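You operate a simulated robot arm through the tools that you are given. There is no shell and no other tool.

The job below is to be done with a simulated robot arm. You get a single attempt, and the scene is never put back.

TASK
Swap the bright angle in the vice for the painted gusset.
Fine: lay the angle on the bench; the gusset ends tight. Set down upright: painted gusset.
Where things are to end (x, y in the base frame): bright angle within 60 mm of [160, 130].

Only the result counts: the job must be done as asked and must still hold three seconds after the hand-in. Knocking over, shifting, dropping, spilling or breaking anything else fails it.

THE ROBOT
A 6-joint arm with a two-finger gripper, fixed in place. Base frame: the origin is at the foot of the arm, x ahead of it, y to its left, z up. Readings come in mm, degrees, newtons and seconds.
With the tool pointing down near the work surface it reaches from about 180 to 480 mm from the base axis. Its first joint turns from -66.0 to 66.0 degrees. Payload 1.76 kg.
The tool frame sits at the grasp point between the pads (the TCP): z along the fingers, y along the line on which they close. The tips reach 29 mm beyond it. The gripper opens to 82 mm; its body begins 58 mm behind the TCP.
Orientation is that of the tool frame in the base frame, as a unit quaternion [w, x, y, z]. With the fingers straight down and closing along the base's y, the tool's x points along the base's -x, its y along +y and its z along -z.

THE INTERFACE
- The arm moves only by the tool servo_tool. Its argument "rows" is a list of rows, each a list of 7 numbers: the shift along the tool's x, y, z in units of 20 mm (1.0 is 20 mm), then the turn, a rotation vector about the tool's x, y, z in units of 5 degrees (1.0 is 5 degrees), then the gripper command, from -1 (shut) to 1 (fully open), values between in proportion. In form: [[dx, dy, dz, rx, ry, rz, claw], ...]. A call has 1 to 20 rows; each row shifts and turns the commanded pose from where the row before left it, along the tool's axes as they then stand. A call with a number of a shift or a turn outside -1 to 1 is refused whole. Each row takes 0.2 s and may step no farther than 50 mm and 8.6 degrees from the row before; otherwise, or with a gripper value out of range, the whole call is refused. Where a pose cannot be reached the arm comes as near as it can. A force on the tool above 80 N (or 10 N above the force at the start of the call, whichever is more), or a blocked arm, ends the call early, and 0.2 s more pass. The fingers move at their own pace (about 203.5 mm/s each) and stop on an object; they squeeze with about 23 N. The grip force told is the motor's: it shows also when the fingers shut on nothing. Time passes only in rows, and 0.2 s behind the last, so rows that do not move let the fingers close. The reply holds the time, the measured pose of the TCP, the force on the tool along the base axes, the opening and the grip force, in the units named above and with some noise, with the torque about the TCP (base axes, N m) and any sound that the robot's microphone picked up.
- Cameras (640 x 400 px; columns grow to the right, rows downward): "scene" is fixed at [-3.2, 315, 423.7]; the picture's right is [-1.00, 0.04, 0.00], its down [0.03, 0.58, -0.81] and it looks along [-0.04, -0.81, -0.58] (base axes); focal length 225 px, centre (320, 200). "wrist" rides on the gripper at [79, 4, -90] in the tool frame; the picture's right is [-0.05, 1.00, 0.00], its down [-0.71, -0.04, -0.71] and it looks along [-0.71, -0.04, 0.71] (tool axes); focal length 256 px, centre (320, 200).
- get_image(camera): a new picture of that camera. It takes no simulated time.
- pixel_to_xyz(camera, pixels): there is no depth. For up to 12 entries [column, row, z] of the newest picture of that camera ("zoom" is the newest enlarged one), the place [x, y] in the base frame at which the ray of that pixel passes the height z, good to about 3 mm. It takes no simulated time.
- inspect(camera, box): a new picture of the part [left, top, right, bottom] of that camera's present view, enlarged. It takes no simulated time.
- sign_off(): hands the job in; it is judged then, once.

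Open the gripper and draw the arm clear of the work before you hand the job in, unless the task says otherwise.

The tools are called after "Emit:" by a JSON object that holds its "name" and its "arguments". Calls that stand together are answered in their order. servo_tool: Moves the arm, as the interface text tells. Its arguments: {"type":"object","properties":{"rows":{"type":"array","items":{"type":"array","items":{"type":"number"}}}},"required":["rows"]} The other tools are called the same way: get_image (camera) takes a picture; pixel_to_xyz (camera, pixels) gives the place at which the rays of pixels pass given heights; inspect (camera, box) takes an enlarged picture of a part of a camera's view; sign_off () hands the job in.

At the start:

```text
time: 0.0
eef_pos: [214.0, -204.8, 269.8]
orientation: [0.0, 0.001, 1.0, 0.0]
ft_force: [0.3, -1.0, -0.3]
moment: [0.03, 0.0, 0.02]
gripper_width: 81.9
gripper_force: 0.1
```

scene: 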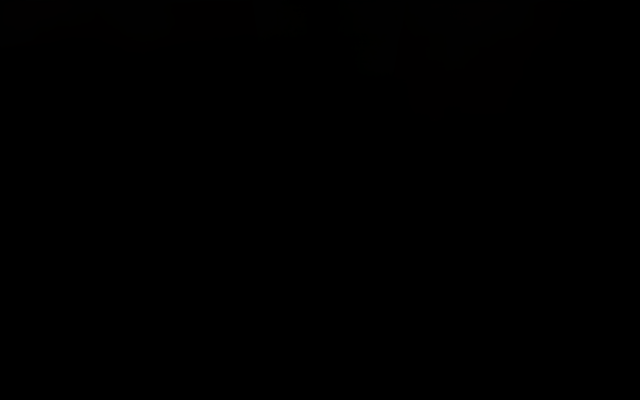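
wrist: 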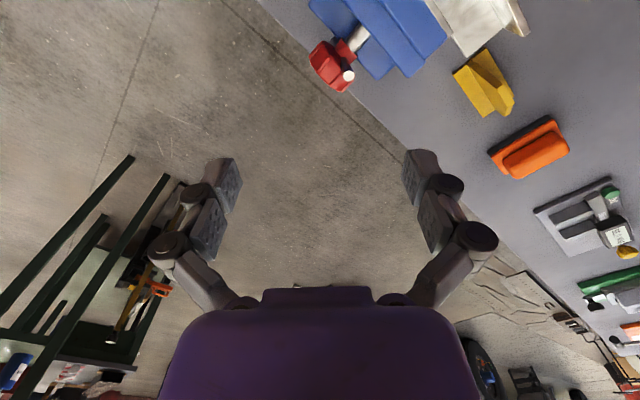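

The scene camera is almost black in the first picture, while the wrist view shows a blue vice with a red handle at about (370,40), and a yellow gusset at about (485,85). I take new pictures of both to see more.

Emit:
{"name": "get_image", "arguments": {"camera": "scene"}}

Emit:
{"name": "inspect", "arguments": {"camera": "wrist", "box": [300, 0, 640, 212]}}

```text
taken
```

scene: 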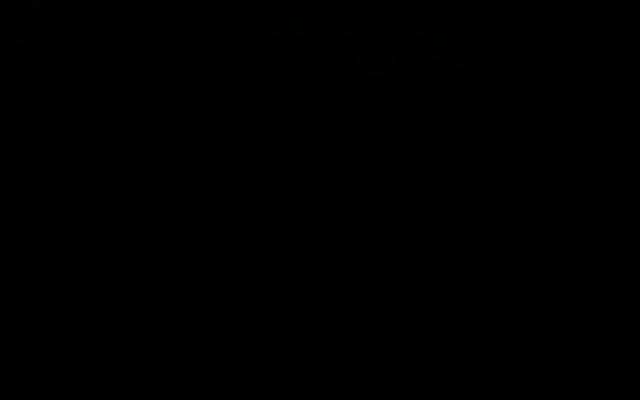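

```text
1.88 times, centred on (470, 106) of wrist
```

zoom: 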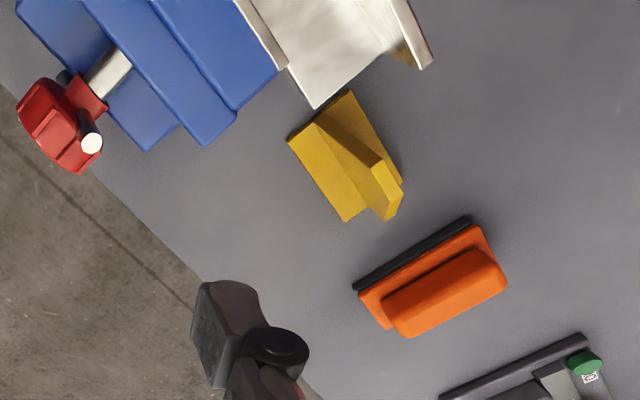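

The scene camera is unusable (black), so I rely on the wrist camera. The vice is near (370,40), the bright part near (480,20), the gusset near (485,85); I project these pixels at bench height and above.

Emit:
{"name": "pixel_to_xyz", "arguments": {"camera": "wrist", "pixels": [[453, 72, 0], [484, 117, 0], [485, 50, 0], [514, 98, 0], [332, 65, 0], [380, 78, 0], [412, 76, 0], [446, 37, 0], [467, 56, 0], [528, 33, 0], [530, 150, 0], [600, 220, 0]]}}

```text
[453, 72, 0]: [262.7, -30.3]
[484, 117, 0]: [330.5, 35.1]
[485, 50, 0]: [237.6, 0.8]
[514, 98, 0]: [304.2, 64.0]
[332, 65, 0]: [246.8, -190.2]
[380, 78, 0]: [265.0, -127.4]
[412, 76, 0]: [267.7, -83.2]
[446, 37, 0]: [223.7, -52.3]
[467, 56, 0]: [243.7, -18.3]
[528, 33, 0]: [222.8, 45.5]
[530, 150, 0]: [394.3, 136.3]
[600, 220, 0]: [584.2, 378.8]
```

Row 50 of the picture lies nearer the base than row 117, so the picture is upside down, and the vice sits around x≈200, y≈-100 to 0. I move the arm toward +y at its present height to look at the work from above.

Emit:
{"name": "servo_tool", "arguments": {"rows": [[0, 0.9, 0, 0, 0, 0, 1], [0, 0.9, 0, 0, 0, 0, 1], [0, 0.9, 0, 0, 0, 0, 1], [0, 0.9, 0, 0, 0, 0, 1], [0, 0.9, 0, 0, 0, 0, 1], [0, 0.9, 0, 0, 0, 0, 1], [0, 0.9, 0, 0, 0, 0, 1], [0, 0.9, 0, 0, 0, 0, 1]]}}

Emit:
{"name": "get_image", "arguments": {"camera": "wrist"}}

```text
time: 1.8
eef_pos: [215.0, -61.1, 272.4]
orientation: [0.001, 0.0, 1.0, -0.001]
ft_force: [-0.6, -0.9, -0.3]
moment: [0.02, 0.0, 0.0]
gripper_width: 82.0
gripper_force: 0.1
```

```text
taken
```

wrist: 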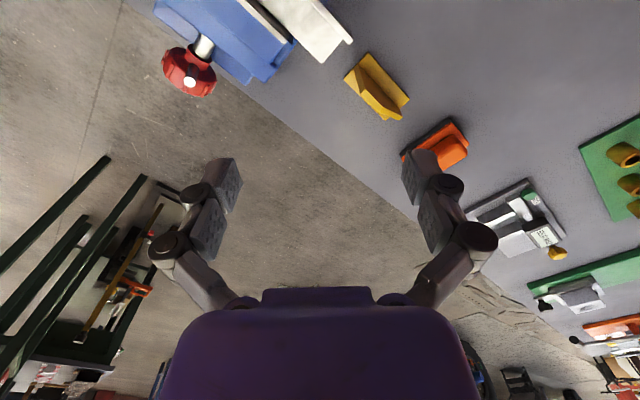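

The vice handle is now at (190,70), the yellow gusset at (378,87) and the bright angle at about (320,30), cut by the picture's top. I tilt the tool back so the camera looks straight down on the work.

Emit:
{"name": "servo_tool", "arguments": {"rows": [[0, 0, 0, 0, 1, 0, 1], [0, 0, 0, 0, 1, 0, 1], [0, 0, 0, 0, 1, 0, 1], [0, 0, 0, 0, 1, 0, 1], [0, 0, 0, 0, 1, 0, 1], [0, 0, 0, 0, 1, 0, 1], [0, 0, 0, 0, 1, 0, 1]]}}

Emit:
{"name": "get_image", "arguments": {"camera": "wrist"}}

```text
time: 3.4
eef_pos: [207.5, -59.2, 248.3]
orientation: [-0.301, 0.001, 0.954, 0.0]
ft_force: [-0.1, -0.2, -0.3]
moment: [0.02, -0.02, 0.02]
gripper_width: 81.9
gripper_force: 0.1
out of reach, approached as far as the arm can: row 6, 7
```

```text
taken
```

wrist: 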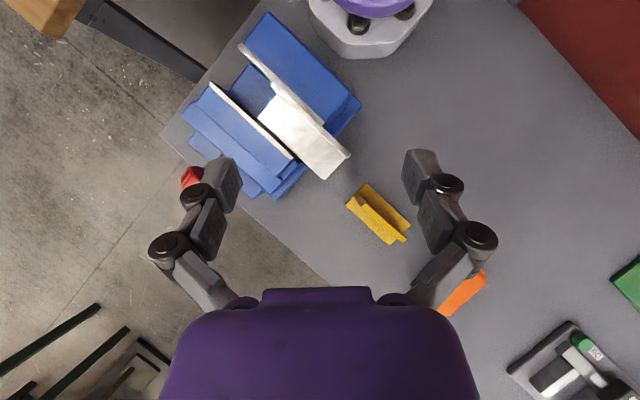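

Now the whole vice is in view: blue jaws around (265,110), bright angle clamped between them with a flange at (300,130), gusset at (378,213). I enlarge the vice and the gusset.

Emit:
{"name": "inspect", "arguments": {"camera": "wrist", "box": [150, 0, 430, 175]}}

Emit:
{"name": "inspect", "arguments": {"camera": "wrist", "box": [320, 160, 440, 260]}}

Emit:
{"name": "pixel_to_xyz", "arguments": {"camera": "wrist", "pixels": [[346, 205, 0], [366, 183, 0], [411, 225, 0], [391, 246, 0], [370, 10, 0], [162, 132, 0], [330, 285, 0], [512, 0, 0], [640, 140, 0]]}}

```text
2.29 times, centred on (290, 88) of wrist
```

zoom: 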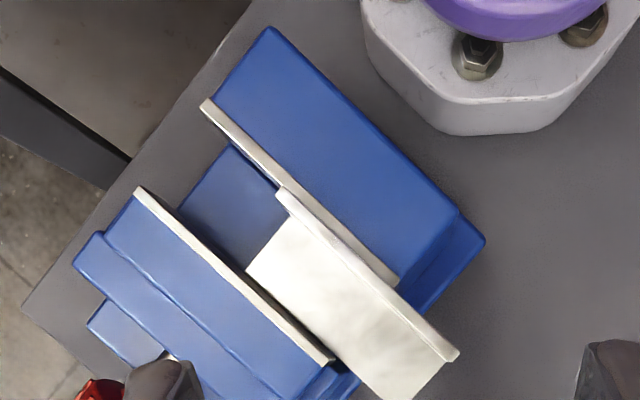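

```text
4.00 times, centred on (380, 210) of wrist
```

zoom: 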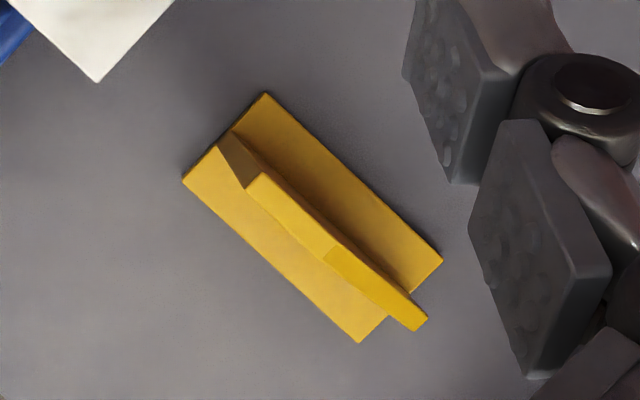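

```text
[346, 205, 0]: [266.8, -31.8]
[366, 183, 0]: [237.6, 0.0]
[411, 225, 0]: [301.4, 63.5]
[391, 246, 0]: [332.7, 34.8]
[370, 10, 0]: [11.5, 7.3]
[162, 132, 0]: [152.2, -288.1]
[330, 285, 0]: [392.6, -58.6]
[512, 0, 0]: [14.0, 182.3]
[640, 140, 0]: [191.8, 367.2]
```

The gusset is a base plate (corners about (267,-32), (238,0), (301,64), (333,35)) with an upright web, and the angle sits between the jaws. The vice is closed by a red knob on a screw hidden by the finger at (190,180); I move to -y with less tilt to see that knob and screw.

Emit:
{"name": "servo_tool", "arguments": {"rows": [[0, -0.9, 0, 0, -1, 0, 1], [0, -0.9, 0, 0, -1, 0, 1], [0, -0.9, 0, 0, -1, 0, 1], [0, -0.9, 0, 0, -1, 0, 1], [0, -0.9, 0, 0, 0, 0, 1], [0, -0.9, 0, 0, 0, 0, 1]]}}

Emit:
{"name": "get_image", "arguments": {"camera": "wrist"}}

```text
time: 4.8
eef_pos: [208.3, -167.1, 248.5]
orientation: [-0.13, 0.0, 0.991, 0.0]
ft_force: [-0.4, 0.1, -0.2]
moment: [0.0, -0.02, 0.0]
gripper_width: 81.9
gripper_force: 0.0
```

```text
taken
```

wrist: 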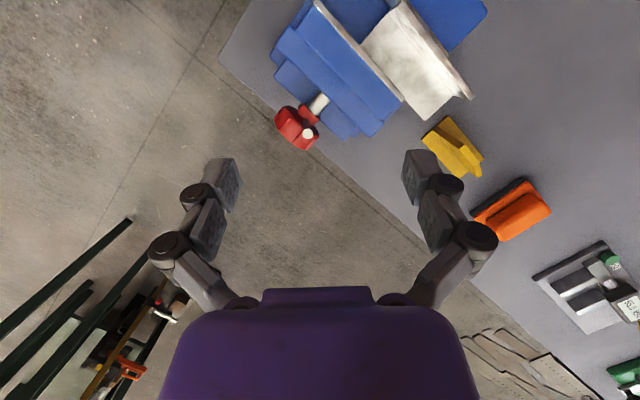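

The red knob with a light-tipped rod is at (297,128) and the silver screw at (318,104). I enlarge it together with the vice.

Emit:
{"name": "inspect", "arguments": {"camera": "wrist", "box": [250, 70, 370, 170]}}

Emit:
{"name": "inspect", "arguments": {"camera": "wrist", "box": [240, 0, 500, 162]}}

```text
4.00 times, centred on (310, 120) of wrist
```

zoom: 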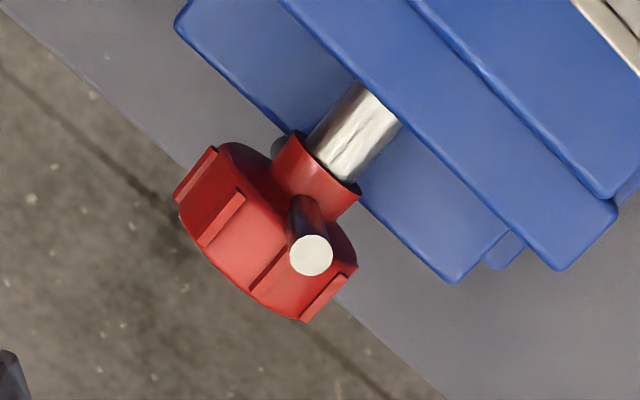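

```text
2.46 times, centred on (370, 81) of wrist
```

zoom: 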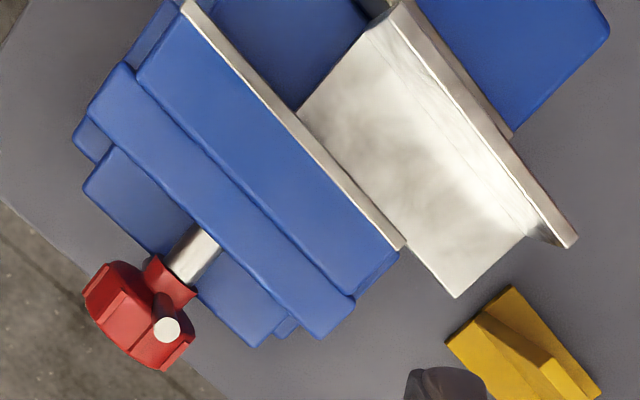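

The screw carries a fluted red knob with an upright tommy bar through its neck (white tip at (308,133)), so the jaw is moved by turning it. I measure the vice jaws (top about z=98, gap about 42 mm) and now look closer at the gusset and the angle.

Emit:
{"name": "inspect", "arguments": {"camera": "wrist", "box": [410, 105, 500, 185]}}

Emit:
{"name": "inspect", "arguments": {"camera": "wrist", "box": [340, 0, 500, 130]}}

```text
5.00 times, centred on (455, 145) of wrist
```

zoom: 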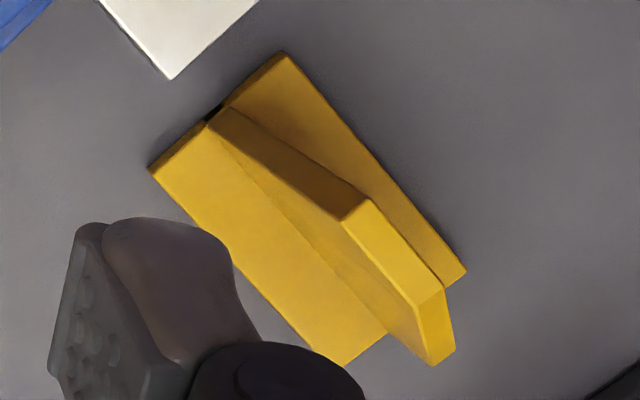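

```text
3.08 times, centred on (420, 65) of wrist
```

zoom: 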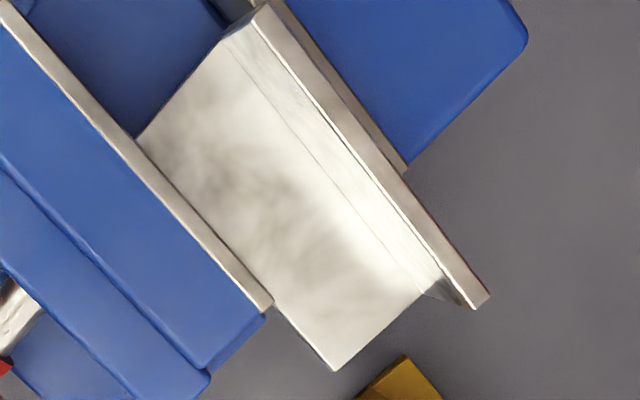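

The gusset triangulates to a 90 x 43 mm plate with a web about 84 mm tall at its near end; the angle's flange lies at about z=80 with its upright leg to z=117. The tommy bar tip is near (216,-181,130); I turn the tool to face along the screw axis and come nearer to see the knob.

Emit:
{"name": "servo_tool", "arguments": {"rows": [[0, 0, 0, 0, -1, 0, 1], [0, 0, 0, 0, -1, 0, 1], [0, 0, 0, 0, -1, 0, 1], [0, 0, 0, 0, 0, 1, 1], [0, 0, 0, 0, 0, 1, 1], [0, 0, 0, 0, 0, 1, 1], [0, 0, 0, 0, 0, 1, 1], [0, 0, 0, 0, 0, 1, 1], [0, 0, 0, 0, 0, 1, 1], [0, 0, 0, 0, 0, 1, 1], [0, 0, 0, 0, 0, 1, 1], [0, 0, 0, 0, 0, 1, 1], [-0.4, -0.1, 0.8, 0, 0, 0, 1], [-0.4, -0.1, 0.8, 0, 0, 0, 1], [-0.4, -0.1, 0.8, 0, 0, 0, 1], [-0.2, -0.1, 0.7, 0, 0, 0, 1]]}}

Emit:
{"name": "get_image", "arguments": {"camera": "wrist"}}

```text
time: 8.2
eef_pos: [239.4, -205.8, 241.5]
orientation: [-0.002, 0.383, 0.924, 0.0]
ft_force: [-0.1, 0.6, -0.1]
moment: [-0.01, 0.0, 0.0]
gripper_width: 81.9
gripper_force: 0.1
out of reach, approached as far as the arm can: row 3, 13, 14, 15, 16
```

```text
taken
```

wrist: 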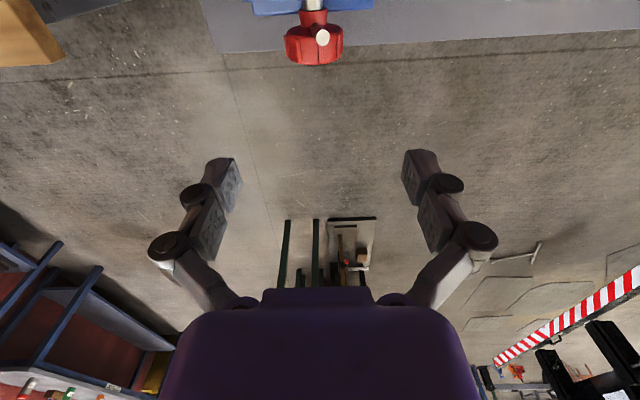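

The tool is at (239,-206,241), short of the commanded (222,-192,185), with several rows out of reach; the knob is at (315,42). I try a small straight-down move to learn where the limit lies.

Emit:
{"name": "servo_tool", "arguments": {"rows": [[0, 0, 0.5, 0, 0, 0, 1], [0, 0, 0.5, 0, 0, 0, 1]]}}

```text
time: 8.8
eef_pos: [247.1, -211.2, 237.0]
orientation: [-0.001, 0.382, 0.924, 0.001]
ft_force: [-0.8, -0.4, -0.5]
moment: [0.0, 0.02, 0.0]
gripper_width: 82.0
gripper_force: 0.0
out of reach, approached as far as the arm can: row 1, 2
```

Moving down slid the tool outward, so some joint limit binds in this orientation. I turn the tool back by 45 degrees over free space and try going down there, to see if the yaw is what limits it.

Emit:
{"name": "servo_tool", "arguments": {"rows": [[0, 0, 0, 0, 0, -1, 1], [0, 0, 0, 0, 0, -1, 1], [0, 0, 0, 0, 0, -1, 1], [0, 0, 0, 0, 0, -1, 1], [0, 0, 0, 0, 0, -1, 1], [0, 0, 0, 0, 0, -1, 1], [0, 0, 0, 0, 0, -1, 1], [0, 0, 0, 0, 0, -1, 1], [0, 0, 0, 0, 0, -1, 1], [0, 0, 0.5, 0, 0, 0, 1], [0, 0, 0.5, 0, 0, 0, 1]]}}

```text
time: 11.2
eef_pos: [252.7, -218.8, 233.5]
orientation: [-0.001, 0.0, 1.0, 0.0]
ft_force: [0.6, 0.3, -0.2]
moment: [-0.02, 0.02, -0.01]
gripper_width: 81.9
gripper_force: 0.1
out of reach, approached as far as the arm can: row 10, 11
```

The same limit binds at yaw 0, so it is a limit in radius and height. I try moving outward first and then down over the free area beyond the bench edge.

Emit:
{"name": "servo_tool", "arguments": {"rows": [[-0.7, -0.7, 0, 0, 0, 0, 1], [-0.7, -0.7, 0, 0, 0, 0, 1], [0, 0, 0.7, 0, 0, 0, 1], [0, 0, 0.7, 0, 0, 0, 1], [0, 0, 0.7, 0, 0, 0, 1]]}}

```text
time: 12.4
eef_pos: [283.9, -249.1, 193.7]
orientation: [-0.001, 0.0, 1.0, 0.0]
ft_force: [-0.6, -0.1, -0.8]
moment: [0.01, -0.03, 0.05]
gripper_width: 82.0
gripper_force: 0.0
out of reach, approached as far as the arm can: row 5
```

Now at r=378, z=194; all the limit points fit a circle of about 152 mm radius around (r=256, z=102) in this direction. I go up and across to the free left side of the bench to test whether that limit exists there too.

Emit:
{"name": "servo_tool", "arguments": {"rows": [[0, 0, -1, 0, 0, 0, 1], [0, 0, -1, 0, 0, 0, 1], [0, 0, -1, 0, 0, 0, 1], [0, 0, -1, 0, 0, 0, 1], [0.3, 1, 0, 0, 0, 0, 1], [0.3, 1, 0, 0, 0, 0, 1], [0.3, 1, 0, 0, 0, 0, 1], [0.3, 1, 0, 0, 0, 0, 1], [0.3, 1, 0, 0, 0, 0, 1], [0.3, 1, 0, 0, 0, 0, 1], [0.3, 1, 0, 0, 0, 0, 1], [0.3, 1, 0, 0, 0, 0, 1], [0.2, 1, 0, 0, 0, 0, 1], [0, 1, 0, 0, 0, 0, 1], [0, 1, 0, 0, 0, 0, 1], [0, 1, 0, 0, 0, 0, 1], [0, 1, 0, 0, 0, 0, 1], [0, 1, 0, 0, 0, 0, 1], [0, 1, 0, 0, 0, 0, 1], [0, 1, 0, 0, 0, 0, 1]]}}

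Emit:
{"name": "get_image", "arguments": {"camera": "wrist"}}

```text
time: 16.6
eef_pos: [233.9, 71.3, 267.5]
orientation: [0.0, 0.0, 1.0, -0.001]
ft_force: [0.2, -0.3, -0.3]
moment: [0.0, -0.01, -0.02]
gripper_width: 82.0
gripper_force: 0.0
out of reach, approached as far as the arm can: row 2
```

```text
taken
```

wrist: 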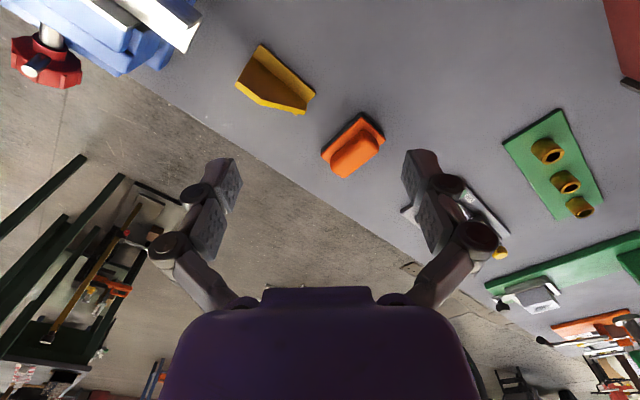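

Nothing is below the free spot left of the gusset at roughly (230,150), so I move 80 mm further to +y and descend there by 80 mm to test the reach.

Emit:
{"name": "servo_tool", "arguments": {"rows": [[0, 1, 0, 0, 0, 0, 1], [0, 1, 0, 0, 0, 0, 1], [0, 1, 0, 0, 0, 0, 1], [0, 1, 0, 0, 0, 0, 1], [0, 0, 0.7, 0, 0, 0, 1], [0, 0, 0.7, 0, 0, 0, 1], [0, 0, 0.7, 0, 0, 0, 1], [0, 0, 0.7, 0, 0, 0, 1], [0, 0, 0.7, 0, 0, 0, 1]]}}

Emit:
{"name": "get_image", "arguments": {"camera": "wrist"}}

```text
time: 18.6
eef_pos: [235.4, 149.6, 198.0]
orientation: [-0.001, 0.0, 1.0, -0.001]
ft_force: [-0.4, 0.0, -0.6]
moment: [0.01, -0.02, 0.02]
gripper_width: 81.9
gripper_force: 0.0
```

```text
taken
```

wrist: 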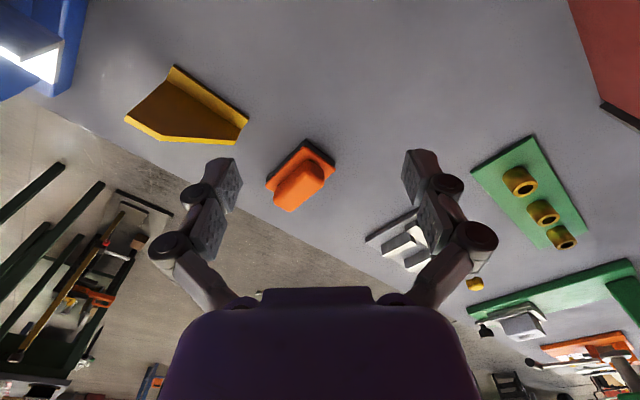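

Here (r=279) z=198 is reached without trouble, so the limit is particular to the other side or to the arm's posture. I rise again, go over to the vice at (215,-60) and try descending there to z of about 190, well above the angle's top at 117.

Emit:
{"name": "servo_tool", "arguments": {"rows": [[0, 0, -1, 0, 0, 0, 1], [0, -0.5, -1, 0, 0, 0, 1], [0, -1, -1, 0, 0, 0, 1], [0, -1, -0.5, 0, 0, 0, 1], [0.1, -1, 0, 0, 0, 0, 1], [0.1, -1, 0, 0, 0, 0, 1], [0.1, -1, 0, 0, 0, 0, 1], [0.1, -1, 0, 0, 0, 0, 1], [0.1, -1, 0, 0, 0, 0, 1], [0.1, -1, 0, 0, 0, 0, 1], [0.1, -1, 0, 0, 0, 0, 1], [0.1, -1, 0, 0, 0, 0, 1], [0, 0, 0.7, 0, 0, 0, 1], [0, 0, 0.7, 0, 0, 0, 1], [0, 0, 0.7, 0, 0, 0, 1], [0, 0, 0.7, 0, 0, 0, 1], [0, 0, 0.7, 0, 0, 0, 1]]}}

Emit:
{"name": "get_image", "arguments": {"camera": "wrist"}}

```text
time: 22.2
eef_pos: [217.4, -62.2, 199.3]
orientation: [0.0, 0.0, 1.0, -0.001]
ft_force: [0.5, -0.7, -0.2]
moment: [0.01, -0.02, -0.01]
gripper_width: 81.6
gripper_force: 0.1
```

```text
taken
```

wrist: 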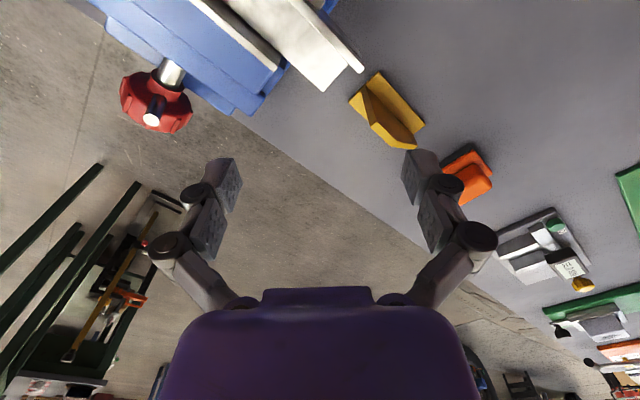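

With the arm coming from this side, (217,-62,199) is reachable, so the earlier limit came from the arm's posture. I turn the tool -45 degrees and move over toward the knob at this height.

Emit:
{"name": "servo_tool", "arguments": {"rows": [[0, 0, 0, 0, 0, 1, 1], [0, 0, 0, 0, 0, 1, 1], [0, 0, 0, 0, 0, 1, 1], [0, 0, 0, 0, 0, 1, 1], [0, 0, 0, 0, 0, 1, 1], [0, 0, 0, 0, 0, 1, 1], [0, 0, 0, 0, 0, 1, 1], [0, 0, 0, 0, 0, 1, 1], [0, 0, 0, 0, 0, 1, 1], [-0.83, -0.74, 0, 0, 0, 0, 1], [-0.83, -0.74, 0, 0, 0, 0, 1], [-0.83, -0.74, 0, 0, 0, 0, 1], [-0.83, -0.74, 0, 0, 0, 0, 1], [-0.83, -0.74, 0, 0, 0, 0, 1], [-0.83, -0.74, 0, 0, 0, 0, 1]]}}

Emit:
{"name": "get_image", "arguments": {"camera": "wrist"}}

```text
time: 25.4
eef_pos: [223.2, -192.0, 201.0]
orientation: [-0.001, 0.383, 0.924, -0.001]
ft_force: [0.3, 0.7, -0.1]
moment: [0.02, -0.01, -0.02]
gripper_width: 82.0
gripper_force: 0.1
```

```text
taken
```

wrist: 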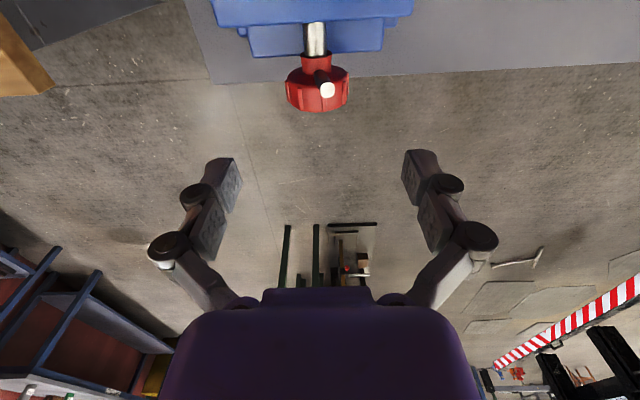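

Now the pose over the knob (223,-192,201) is reached; the knob is at (317,88) with the bar tip at (327,90). I enlarge it.

Emit:
{"name": "inspect", "arguments": {"camera": "wrist", "box": [260, 0, 388, 120]}}

```text
3.33 times, centred on (324, 60) of wrist
```

zoom: 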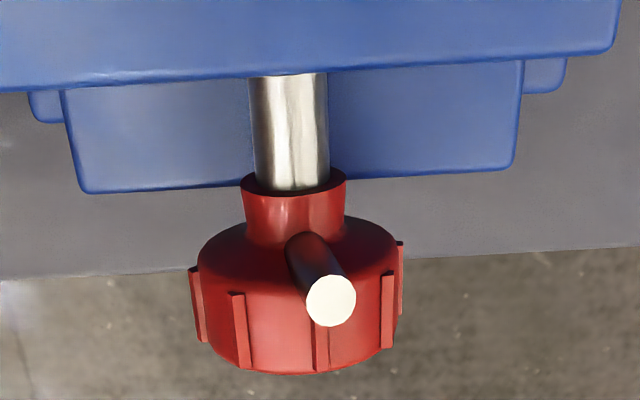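

The knob disc measures about 47 mm across, axis near z=87, centre about (224,-196), with the tommy bar through the neck behind it. I tilt the tool 20 degrees and line it up above the knob, fingers open, ready to straddle the disc.

Emit:
{"name": "servo_tool", "arguments": {"rows": [[0, 0, 0, 1, 0, 0, 1], [0, 0, 0, 1, 0, 0, 1], [0, 0, 0, 1, 0, 0, 1], [0, 0, 0, 1, 0, 0, 1], [-0.06, 0.62, 0.6, 0, 0, 0, 1], [-0.06, 0.62, 0.6, 0, 0, 0, 1], [-0.05, 0.61, 0.6, 0, 0, 0, 1]]}}

Emit:
{"name": "get_image", "arguments": {"camera": "wrist"}}

```text
time: 27.0
eef_pos: [244.7, -180.4, 150.4]
orientation: [-0.067, 0.377, 0.91, -0.16]
ft_force: [1.3, -0.2, 0.5]
moment: [-0.01, -0.01, -0.02]
gripper_width: 81.7
gripper_force: 0.0
```

```text
taken
```

wrist: 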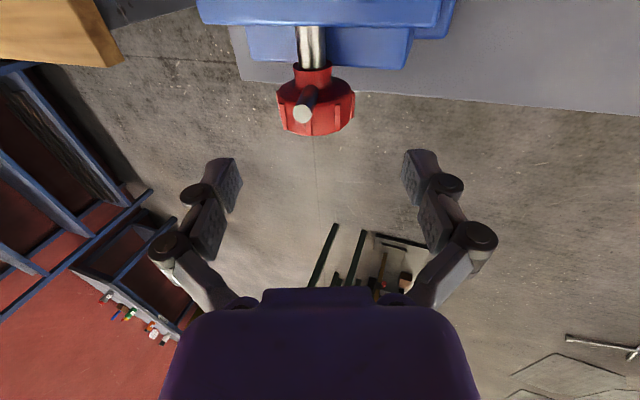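

The tool axis (column 320) passes the knob (centre about (316,107)) within 2-3 mm, about 68 mm short of the screw axis. I advance along the tool axis so the pads straddle the disc, then look before closing.

Emit:
{"name": "servo_tool", "arguments": {"rows": [[0.15, -0.12, 0.8, 0, 0, 0, 1], [0, 0, 0.8, 0, 0, 0, 1], [0, 0, 0.8, 0, 0, 0, 1], [0, 0, 0.8, 0, 0, 0, 1], [0, 0, 0.2, 0, 0, 0, 1]]}}

Emit:
{"name": "get_image", "arguments": {"camera": "wrist"}}

```text
time: 28.2
eef_pos: [223.9, -196.7, 88.9]
orientation: [-0.067, 0.377, 0.91, -0.162]
ft_force: [0.9, 0.5, -0.1]
moment: [-0.01, 0.03, -0.02]
gripper_width: 81.9
gripper_force: 0.0
```

```text
taken
```

wrist: 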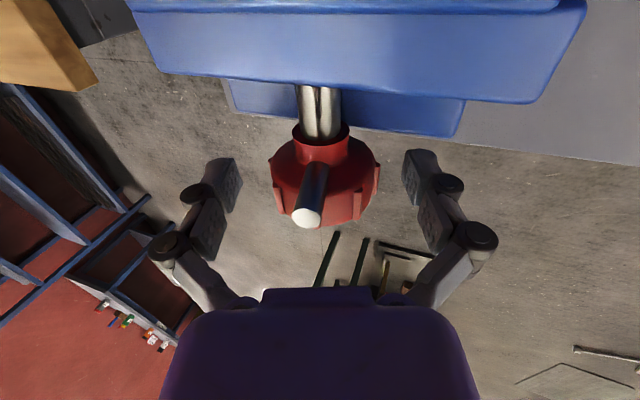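

The knob disc now sits between the fingers, columns 272 to 380, centred at about 326, so the tool is some 2.5 mm off. I correct that and close the fingers on the disc.

Emit:
{"name": "servo_tool", "arguments": {"rows": [[0, 0.12, 0, 0, 0, 0, 1], [0, 0, 0, 0, 0, 0, -1], [0, 0, 0, 0, 0, 0, -1], [0, 0, 0, 0, 0, 0, -1]]}}

Emit:
{"name": "get_image", "arguments": {"camera": "wrist"}}

```text
time: 29.2
eef_pos: [226.0, -194.9, 88.7]
orientation: [-0.066, 0.377, 0.91, -0.162]
ft_force: [-5.0, -9.9, -0.7]
moment: [-0.37, -0.36, -0.07]
gripper_width: 44.7
gripper_force: 36.3
```

```text
taken
```

wrist: 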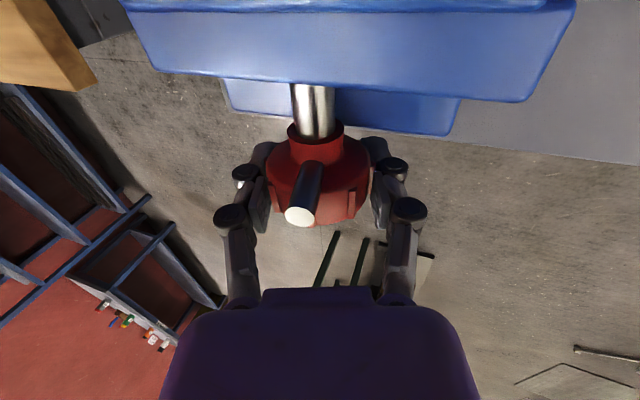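

The fingers hold the disc at 44.7 mm, with a 10 N side load, so I relax y slightly and turn the knob in the loosening direction by 20 degrees, watching torque and the bar.

Emit:
{"name": "servo_tool", "arguments": {"rows": [[0, -0.1, 0, 0, 0, 0, -1], [0, 0, 0, -1, 0, 0, -1], [0, 0, 0, -1, 0, 0, -1], [0, 0, 0, -1, 0, 0, -1], [0, 0, 0, -1, 0, 0, -1]]}}

Emit:
{"name": "get_image", "arguments": {"camera": "wrist"}}

```text
time: 30.4
eef_pos: [224.2, -197.1, 89.6]
orientation: [0.005, 0.381, 0.925, 0.001]
ft_force: [40.7, 2.7, -11.9]
moment: [-0.18, -0.07, -0.34]
gripper_width: 44.5
gripper_force: 36.0
```

```text
taken
```

wrist: 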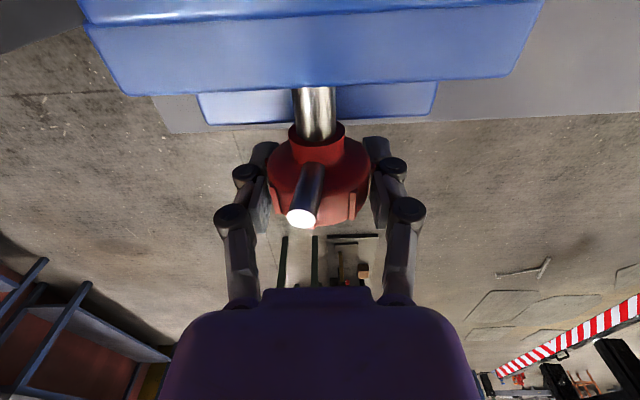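

The knob turned with the tool (the bar stays at (305,190) in the picture) with little torque; the 27 N outward force shows the screw backing out. I shift outward and sideways a little to relieve the load and read the forces.

Emit:
{"name": "servo_tool", "arguments": {"rows": [[-0.05, 0.06, 0, 0, 0, 0, -1], [0, 0, 0, 0, 0, 0, -1]]}}

```text
time: 31.0
eef_pos: [225.8, -197.0, 88.6]
orientation: [0.0, 0.383, 0.924, -0.001]
ft_force: [20.8, -2.2, -7.8]
moment: [-0.63, -0.57, 0.16]
gripper_width: 44.0
gripper_force: 35.9
```

The loads fell as expected; I keep relieving them while turning another 30 degrees in the loosening direction.

Emit:
{"name": "servo_tool", "arguments": {"rows": [[-0.05, 0.03, 0.02, 0, 0, 0, -1], [-0.02, 0, 0, -1, 0, 0, -1], [-0.02, 0, 0, -1, 0, 0, -1], [-0.02, 0, 0, -1, 0, 0, -1], [-0.02, 0, 0, -1, 0, 0, -1], [-0.02, 0, 0, -1, 0, 0, -1], [-0.02, 0, 0, -1, 0, 0, -1]]}}

Emit:
{"name": "get_image", "arguments": {"camera": "wrist"}}

```text
time: 32.6
eef_pos: [229.6, -198.7, 83.2]
orientation: [0.089, 0.384, 0.89, 0.228]
ft_force: [-15.7, -16.5, -20.1]
moment: [-0.2, -0.37, 0.64]
gripper_width: 44.3
gripper_force: 36.1
out of reach, approached as far as the arm can: row 7
stopped in row 7: the force on the tool passed its limit at 84 N (the readings are from after the stop); the commanded pose is now the measured one
```

```text
taken
```

wrist: 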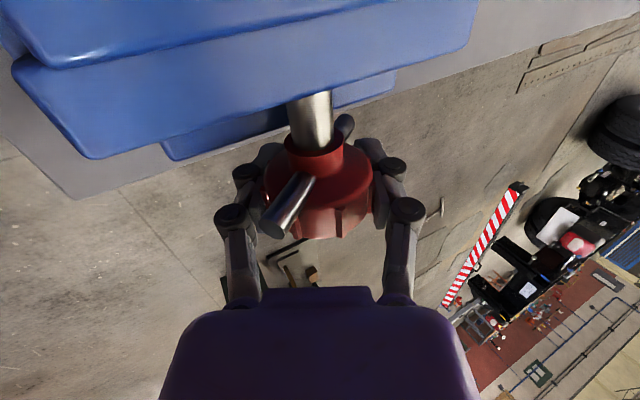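

The turn reached about -28 degrees of lean before a limit; the knob has turned roughly 60 degrees in all (bar tip now at (275,222), its other end at (347,125)). I open the fingers and back straight off along the tool axis, then look.

Emit:
{"name": "servo_tool", "arguments": {"rows": [[0, 0, 0, 0, 0, 0, 1], [0, 0, 0, 0, 0, 0, 1], [0, 0, -0.8, 0, 0, 0, 1], [0, 0, -0.8, 0, 0, 0, 1], [0, 0, -0.8, 0, 0, 0, 1], [0, 0, -0.8, 0, 0, 0, 1], [0, 0, -0.8, 0, 0, 0, 1]]}}

Emit:
{"name": "get_image", "arguments": {"camera": "wrist"}}

```text
time: 34.2
eef_pos: [244.8, -201.0, 150.0]
orientation: [0.09, 0.382, 0.891, 0.229]
ft_force: [0.3, -0.9, -0.1]
moment: [0.01, -0.01, -0.01]
gripper_width: 81.9
gripper_force: 0.1
out of reach, approached as far as the arm can: row 3, 4, 5, 6, 7
```

```text
taken
```

wrist: 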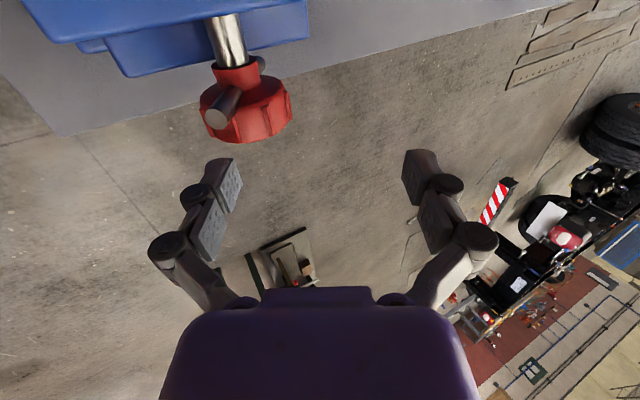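

Open and clear of the knob; the lean to this side is limited by the arm's first joint. I bring the tool upright, rise and turn it toward yaw 0, to go and look along the jaw gap.

Emit:
{"name": "servo_tool", "arguments": {"rows": [[0, 0, -0.5, 1, 0, 0, 1], [0, 0, -0.5, 1, 0, 0, 1], [0, 0, -0.5, 1, 0, 0, 1], [0, 0, -0.5, 1, 0, 0, 1], [0, 0, -0.5, 1, 0, 0, 1], [0, 0, -0.5, 0.68, 0, 0, 1], [0, 0, -0.5, 0, 0, -1, 1], [0, 0, 0, 0, 0, -1, 1], [0, 0, 0, 0, 0, -1, 1], [0, 0, 0, 0, 0, -1, 1], [0, 0, 0, 0, 0, -1, 1], [0, 0, 0, 0, 0, -1, 1], [0, 0, 0, 0, 0, -1, 1], [0, 0, 0, 0, 0, -1, 1], [0, 0, 0, 0, 0, -1, 1]]}}

```text
time: 37.4
eef_pos: [233.1, -212.6, 215.8]
orientation: [-0.005, 0.011, 1.0, 0.007]
ft_force: [-0.2, -0.3, 0.7]
moment: [-0.01, -0.01, 0.03]
gripper_width: 81.9
gripper_force: 0.2
```

Upright at (233,-213,216). I move over the vice to about (198,-85) and turn the tool to yaw +45 so the camera looks along the jaws.

Emit:
{"name": "servo_tool", "arguments": {"rows": [[0.25, 0.91, 0, 0, 0, 0, 1], [0.25, 0.91, 0, 0, 0, 0, 1], [0.25, 0.91, 0, 0, 0, 0, 1], [0.25, 0.91, 0, 0, 0, 0, 1], [0.25, 0.91, 0, 0, 0, 0, 1], [0.25, 0.91, 0, 0, 0, 0, 1], [0.25, 0.91, 0, 0, 0, 0, 1], [0, 0, 0, 0, 0, -1, 1], [0, 0, 0, 0, 0, -1, 1], [0, 0, 0, 0, 0, -1, 1], [0, 0, 0, 0, 0, -1, 1], [0, 0, 0, 0, 0, -1, 1], [0, 0, 0, 0, 0, -1, 1], [0, 0, 0, 0, 0, -1, 1], [0, 0, 0, 0, 0, -1, 1], [0, 0, 0, 0, 0, -1, 1]]}}

Emit:
{"name": "get_image", "arguments": {"camera": "wrist"}}

```text
time: 40.8
eef_pos: [202.2, -84.8, 217.0]
orientation: [-0.003, -0.373, 0.928, 0.008]
ft_force: [0.0, 0.2, -0.3]
moment: [-0.01, -0.01, 0.0]
gripper_width: 82.0
gripper_force: 0.0
```

```text
taken
```

wrist: 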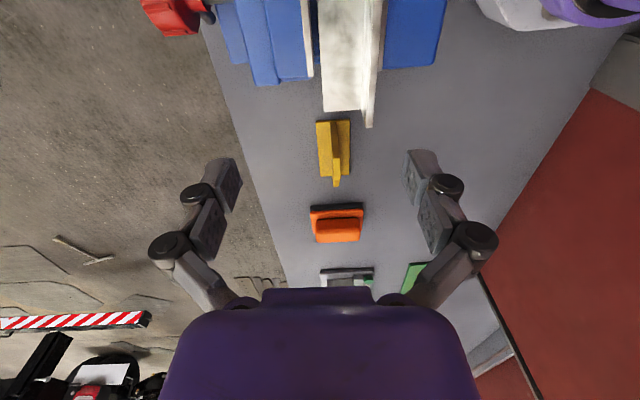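

This view looks along the jaws: the moving jaw plate is at column 308 and the angle's flange starts at about 322, so a gap has opened. I enlarge it.

Emit:
{"name": "inspect", "arguments": {"camera": "wrist", "box": [200, 0, 460, 135]}}

Emit:
{"name": "inspect", "arguments": {"camera": "wrist", "box": [290, 100, 380, 195]}}

```text
2.46 times, centred on (330, 68) of wrist
```

zoom: 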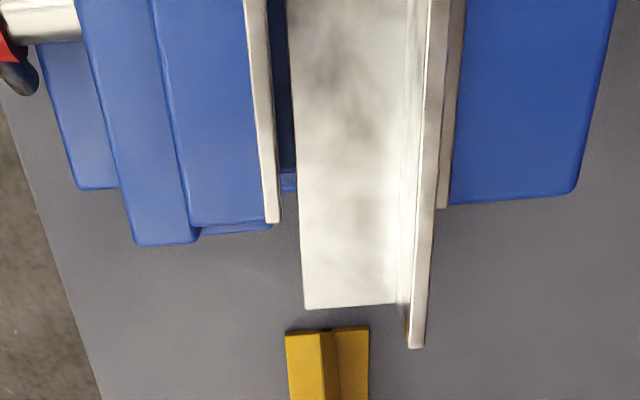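

```text
4.21 times, centred on (335, 148) of wrist
```

zoom: 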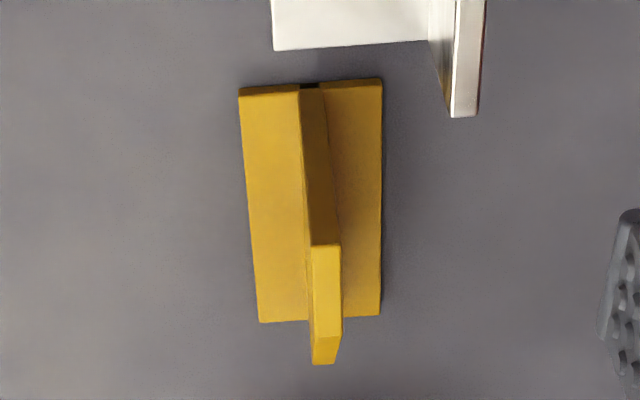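

The jaw has opened: its inner face is now at about 49 mm from the fixed jaw, while the angle is 40 mm wide and the gusset plate 43 mm, so about one seventh of a turn gave 8 mm. The angle is free; its upright leg (centre line through about (180,-53) beyond the jaw end) can be gripped there. I line up above it at z=165.

Emit:
{"name": "servo_tool", "arguments": {"rows": [[-0.1, 0.48, 0.5, 0, 0, -0.24, 1], [-0.1, 0.48, 0.7, 0, 0, 0, 1], [-0.1, 0.47, 0.7, 0, 0, 0, 1], [-0.1, 0.47, 0.7, 0, 0, 0, 1], [0, 0, 0, 0, 0, 0, 1]]}}

Emit:
{"name": "get_image", "arguments": {"camera": "wrist"}}

```text
time: 42.0
eef_pos: [180.0, -51.9, 165.2]
orientation: [-0.002, -0.382, 0.924, 0.006]
ft_force: [0.4, -0.6, -0.5]
moment: [0.05, -0.02, -0.01]
gripper_width: 81.8
gripper_force: 0.1
```

```text
taken
```

wrist: 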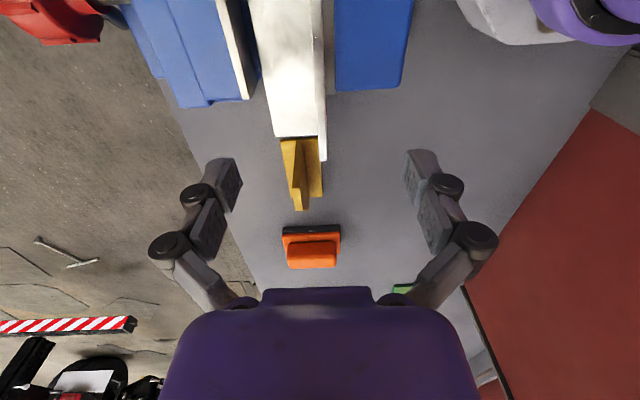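

The leg's end shows at (321,160), right on the tool axis. I narrow the fingers to about 40 mm, shift 3 mm further past the jaw end, and descend to z=135, then look again.

Emit:
{"name": "servo_tool", "arguments": {"rows": [[-0.12, 0.05, 0, 0, 0, 0, 0], [0, 0, 0.5, 0, 0, 0, 0], [0, 0, 0.5, 0, 0, 0, 0], [0, 0, 0.5, 0, 0, 0, 0]]}}

Emit:
{"name": "get_image", "arguments": {"camera": "wrist"}}

```text
time: 43.0
eef_pos: [180.5, -48.5, 133.8]
orientation: [-0.003, -0.382, 0.924, 0.007]
ft_force: [0.4, -0.4, -0.5]
moment: [0.02, 0.01, 0.03]
gripper_width: 40.9
gripper_force: 0.0
```

```text
taken
```

wrist: 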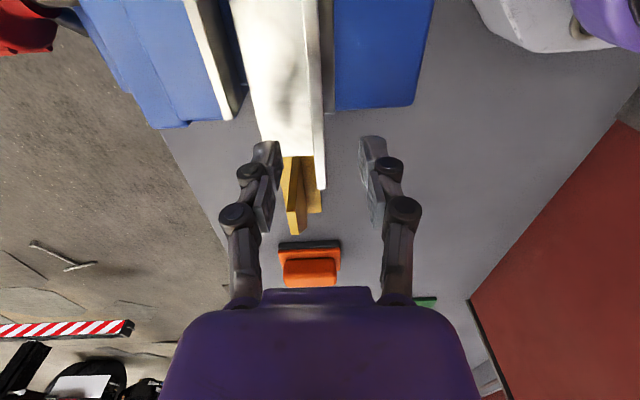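

The fingertips (rows 137-145) lie clearly past the jaw ends (row about 118), about 12 mm, and the leg is centred at column 319. I go back 6 mm toward the angle's middle, descend to z of about 118 and close on the leg.

Emit:
{"name": "servo_tool", "arguments": {"rows": [[0.3, 0, 0.25, 0, 0, 0, 0], [0, 0, 0.5, 0, 0, 0, 0], [0, 0, 0, 0, 0, 0, -1], [0, 0, 0, 0, 0, 0, -1], [0, 0, 0, 0, 0, 0, -1]]}}

Emit:
{"name": "get_image", "arguments": {"camera": "wrist"}}

```text
time: 44.2
eef_pos: [177.6, -53.0, 119.0]
orientation: [0.0, -0.381, 0.924, 0.006]
ft_force: [9.7, -9.4, 2.0]
moment: [-0.23, -0.23, 0.16]
gripper_width: 5.9
gripper_force: 22.8
```

```text
taken
```

wrist: 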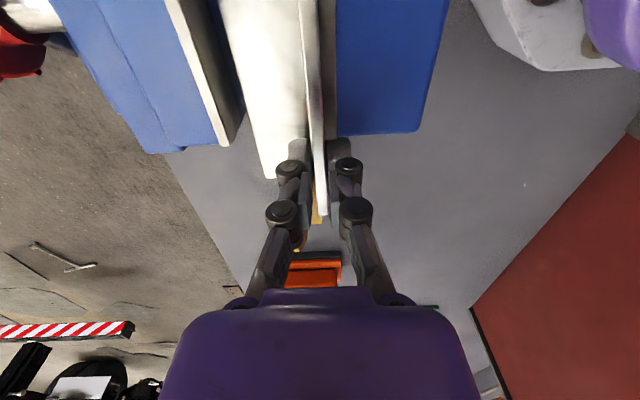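

The fingers hold the 5.9 mm leg with 23 N; a 13 N pull toward the moving jaw says the leg rests on the fixed jaw, so I shift 1 mm that way and lift gently, watching the force.

Emit:
{"name": "servo_tool", "arguments": {"rows": [[0, -0.06, 0, 0, 0, 0, -1], [0, 0, -0.2, 0, 0, 0, -1], [0, 0, -0.3, 0, 0, 0, -1], [0, 0, -0.4, 0, 0, 0, -1]]}}

Emit:
{"name": "get_image", "arguments": {"camera": "wrist"}}

```text
time: 45.2
eef_pos: [177.3, -53.6, 136.9]
orientation: [-0.003, -0.382, 0.924, 0.009]
ft_force: [-0.3, -0.5, -3.8]
moment: [0.03, -0.06, -0.01]
gripper_width: 5.7
gripper_force: 22.9
```

```text
taken
```

wrist: 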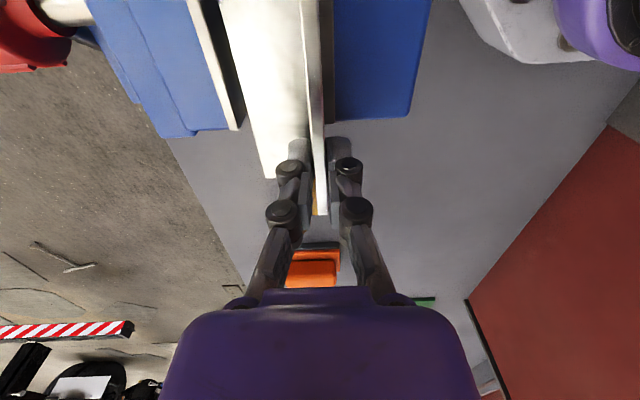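

The angle came up freely (weight about 3.8 N) and stays unchanged in the fingers. I lift it to about z=205, well above everything.

Emit:
{"name": "servo_tool", "arguments": {"rows": [[0, 0, -0.6, 0, 0, 0, -1], [0, 0, -0.7, 0, 0, 0, -1], [0, 0, -0.7, 0, 0, 0, -1], [0, 0, -0.7, 0, 0, 0, -1], [0, 0, -0.7, 0, 0, 0, -1]]}}

Emit:
{"name": "get_image", "arguments": {"camera": "wrist"}}

```text
time: 46.4
eef_pos: [178.9, -54.2, 206.5]
orientation: [-0.003, -0.381, 0.924, 0.008]
ft_force: [-0.4, -0.3, -3.8]
moment: [0.07, -0.02, -0.01]
gripper_width: 5.9
gripper_force: 23.3
```

```text
taken
```

wrist: 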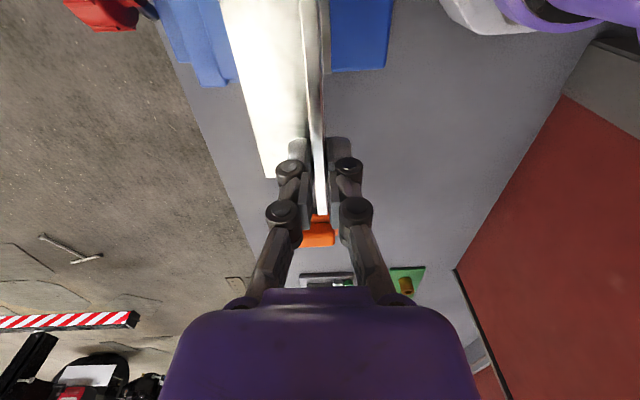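

The angle is steady in the grip. I carry it around, staying at r above 200 mm, to about (172,159) so that its middle comes over (165,135).

Emit:
{"name": "servo_tool", "arguments": {"rows": [[-0.88, 0.07, 0, 0, 0, 0, -1], [-0.88, 0.07, 0, 0, 0, 0, -1], [-0.88, 0.07, 0, 0, 0, 0, -1], [-0.88, 0.07, 0, 0, 0, 0, -1], [-0.64, 0.78, 0, 0, 0, 0, -1], [-0.64, 0.78, 0, 0, 0, 0, -1], [-0.64, 0.78, 0, 0, 0, 0, -1], [-0.64, 0.78, 0, 0, 0, 0, -1], [-0.64, 0.78, 0, 0, 0, 0, -1], [-0.14, 0.9, 0, 0, 0, 0, -1], [-0.14, 0.9, 0, 0, 0, 0, -1], [-0.14, 0.9, 0, 0, 0, 0, -1], [-0.14, 0.9, 0, 0, 0, 0, -1], [0, 0, 0, 0, 0, 0, -1]]}}

Emit:
{"name": "get_image", "arguments": {"camera": "wrist"}}

```text
time: 49.4
eef_pos: [171.6, 159.2, 208.6]
orientation: [-0.002, -0.382, 0.924, 0.008]
ft_force: [-0.3, -0.3, -4.5]
moment: [0.08, -0.07, -0.02]
gripper_width: 6.2
gripper_force: 23.0
```

```text
taken
```

wrist: 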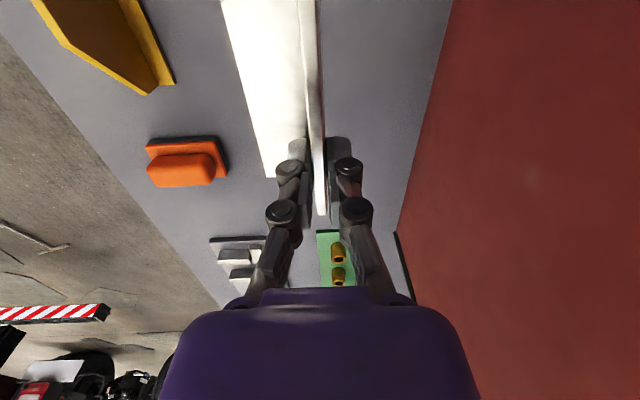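

Under the angle the bench looks bare; the red area's edge runs from (452,0) to (395,235). I check where that edge and the nearest objects lie before setting down.

Emit:
{"name": "pixel_to_xyz", "arguments": {"camera": "wrist", "pixels": [[420, 130, 0], [440, 50, 0], [320, 235, 0], [228, 165, 0], [175, 80, 0], [268, 178, 131], [320, 215, 168]]}}

```text
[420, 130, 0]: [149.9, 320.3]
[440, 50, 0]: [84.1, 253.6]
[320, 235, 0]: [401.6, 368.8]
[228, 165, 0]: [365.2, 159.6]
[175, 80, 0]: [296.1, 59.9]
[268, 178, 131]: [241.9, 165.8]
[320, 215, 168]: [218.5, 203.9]
```

The red edge is over 120 mm away and nothing lies under the angle. I lower it 155 mm to just above the bench.

Emit:
{"name": "servo_tool", "arguments": {"rows": [[0, 0, 1, 0, 0, 0, -1], [0, 0, 1, 0, 0, 0, -1], [0, 0, 1, 0, 0, 0, -1], [0, 0, 1, 0, 0, 0, -1], [0, 0, 1, 0, 0, 0, -1], [0, 0, 1, 0, 0, 0, -1], [0, 0, 1, 0, 0, 0, -1], [0, 0, 0.6, 0, 0, 0, -1]]}}

Emit:
{"name": "get_image", "arguments": {"camera": "wrist"}}

```text
time: 51.2
eef_pos: [170.6, 160.7, 56.1]
orientation: [-0.002, -0.382, 0.924, 0.007]
ft_force: [-0.2, 1.0, -3.5]
moment: [0.06, -0.03, -0.03]
gripper_width: 5.9
gripper_force: 23.4
```

```text
taken
```

wrist: 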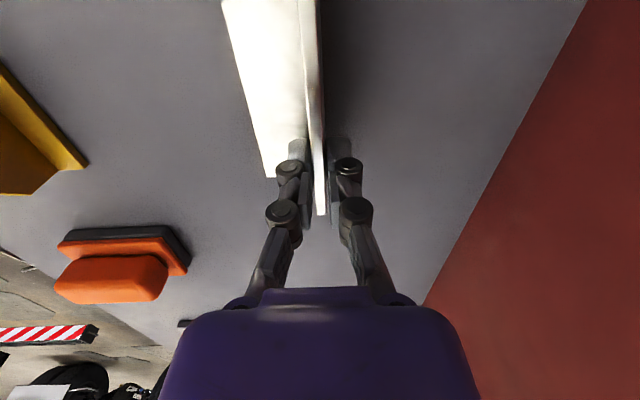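

The angle is about 10 mm above the bench now. I lower it in small steps until the weight comes off the hand.

Emit:
{"name": "servo_tool", "arguments": {"rows": [[0, 0, 0.2, 0, 0, 0, -1], [0, 0, 0.15, 0, 0, 0, -1], [0, 0, 0.1, 0, 0, 0, -1]]}}

```text
time: 52.0
eef_pos: [168.8, 160.9, 47.8]
orientation: [-0.001, -0.382, 0.924, 0.007]
ft_force: [0.2, 0.9, -4.2]
moment: [0.06, -0.03, -0.02]
gripper_width: 5.9
gripper_force: 23.0
```

The reading is still about 4 N of weight at z=47.8, so it is not yet down. I go on in 1 to 2 mm steps.

Emit:
{"name": "servo_tool", "arguments": {"rows": [[0, 0, 0.1, 0, 0, 0, -1], [0, 0, 0.08, 0, 0, 0, -1]]}}

```text
time: 52.6
eef_pos: [170.3, 159.8, 44.0]
orientation: [-0.002, -0.382, 0.924, 0.007]
ft_force: [-1.4, -0.1, -2.1]
moment: [0.06, -0.1, 0.01]
gripper_width: 6.1
gripper_force: 22.9
```

Emit:
{"name": "servo_tool", "arguments": {"rows": [[0, 0, 0.06, 0, 0, 0, -1], [0, 0, 0.05, 0, 0, 0, -1]]}}

```text
time: 53.2
eef_pos: [171.3, 162.2, 43.3]
orientation: [0.0, -0.381, 0.924, 0.008]
ft_force: [3.7, -5.0, 17.4]
moment: [-0.21, -0.1, 0.0]
gripper_width: 5.8
gripper_force: 22.9
```

The upward force of 17 N shows the angle stands on the bench. I ease up 1 mm, open the fingers and rise straight up.

Emit:
{"name": "servo_tool", "arguments": {"rows": [[0, 0, -0.06, 0, 0, 0, -1], [0, 0, 0, 0, 0, 0, 0.2], [0, 0, 0, 0, 0, 0, 0.2], [0, 0, -0.5, 0, 0, 0, 0.2], [0, 0, -1, 0, 0, 0, 0.2], [0, 0, -1, 0, 0, 0, 0.2], [0, 0, -1, 0, 0, 0, 0.2], [0, 0, -1, 0, 0, 0, 0.2], [0, 0, -1, 0, 0, 0, 0.2]]}}

Emit:
{"name": "get_image", "arguments": {"camera": "wrist"}}

```text
time: 55.2
eef_pos: [171.7, 162.1, 155.0]
orientation: [-0.003, -0.382, 0.924, 0.008]
ft_force: [-0.2, -0.1, -0.4]
moment: [0.01, -0.01, -0.01]
gripper_width: 49.2
gripper_force: 0.1
```

```text
taken
```

wrist: 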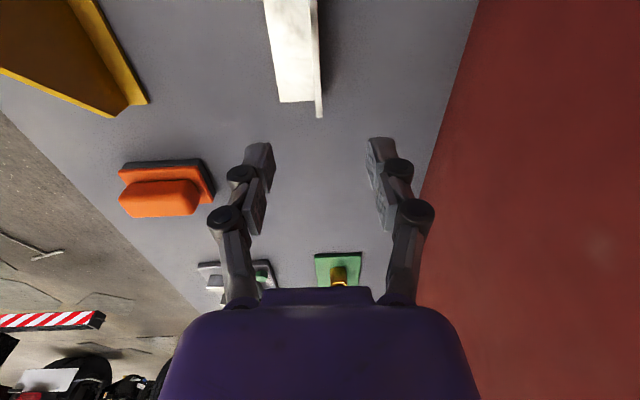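

The angle now lies on the bench, its near end at (280-323, 103-117). I check its position.

Emit:
{"name": "pixel_to_xyz", "arguments": {"camera": "wrist", "pixels": [[280, 103, 5], [322, 117, 42], [264, 0, 5], [315, 0, 42]]}}

```text
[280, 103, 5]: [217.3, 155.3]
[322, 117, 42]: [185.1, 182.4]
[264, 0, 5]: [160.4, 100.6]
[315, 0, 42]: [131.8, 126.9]
```

The angle's middle is at about (166,134), well inside the 60 mm. Now I move over the gusset's tall end, correcting a 1 degree tool tilt on the way.

Emit:
{"name": "servo_tool", "arguments": {"rows": [[0, 0, 0, 0.19, 0, 0, 0.2], [0.18, -0.93, 0, 0, 0, 0, 0.2], [0.18, -0.93, 0, 0, 0, 0, 0.2], [0.18, -0.93, 0, 0, 0, 0, 0.2], [0.18, -0.93, 0, 0, 0, 0, 0.2], [0.18, -0.93, 0, 0, 0, 0, 0.2], [0.18, -0.93, 0, 0, 0, 0, 0.2], [0.18, -0.93, 0, 0, 0, 0, 0.2], [0.18, -0.93, 0, 0, 0, 0, 0.2], [0.18, -0.93, 0, 0, 0, 0, 0.2], [0.18, -0.93, 0, 0, 0, 0, 0.2], [0, 0, 0, 0, 0, 0, 0.2]]}}

Emit:
{"name": "get_image", "arguments": {"camera": "wrist"}}

```text
time: 57.8
eef_pos: [276.1, 2.9, 155.8]
orientation: [0.001, -0.382, 0.924, -0.001]
ft_force: [0.5, -0.1, 0.0]
moment: [0.03, 0.03, 0.0]
gripper_width: 49.3
gripper_force: 0.0
```

```text
taken
```

wrist: 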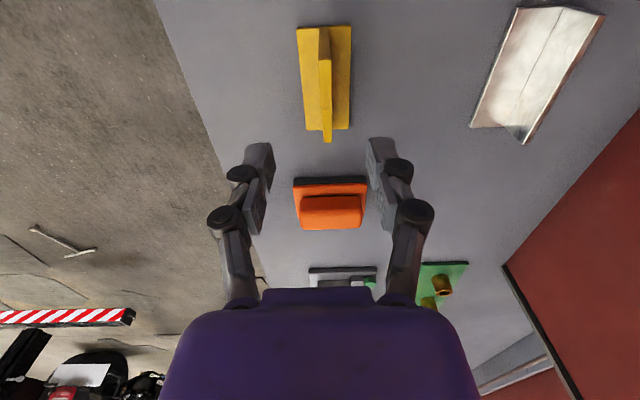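

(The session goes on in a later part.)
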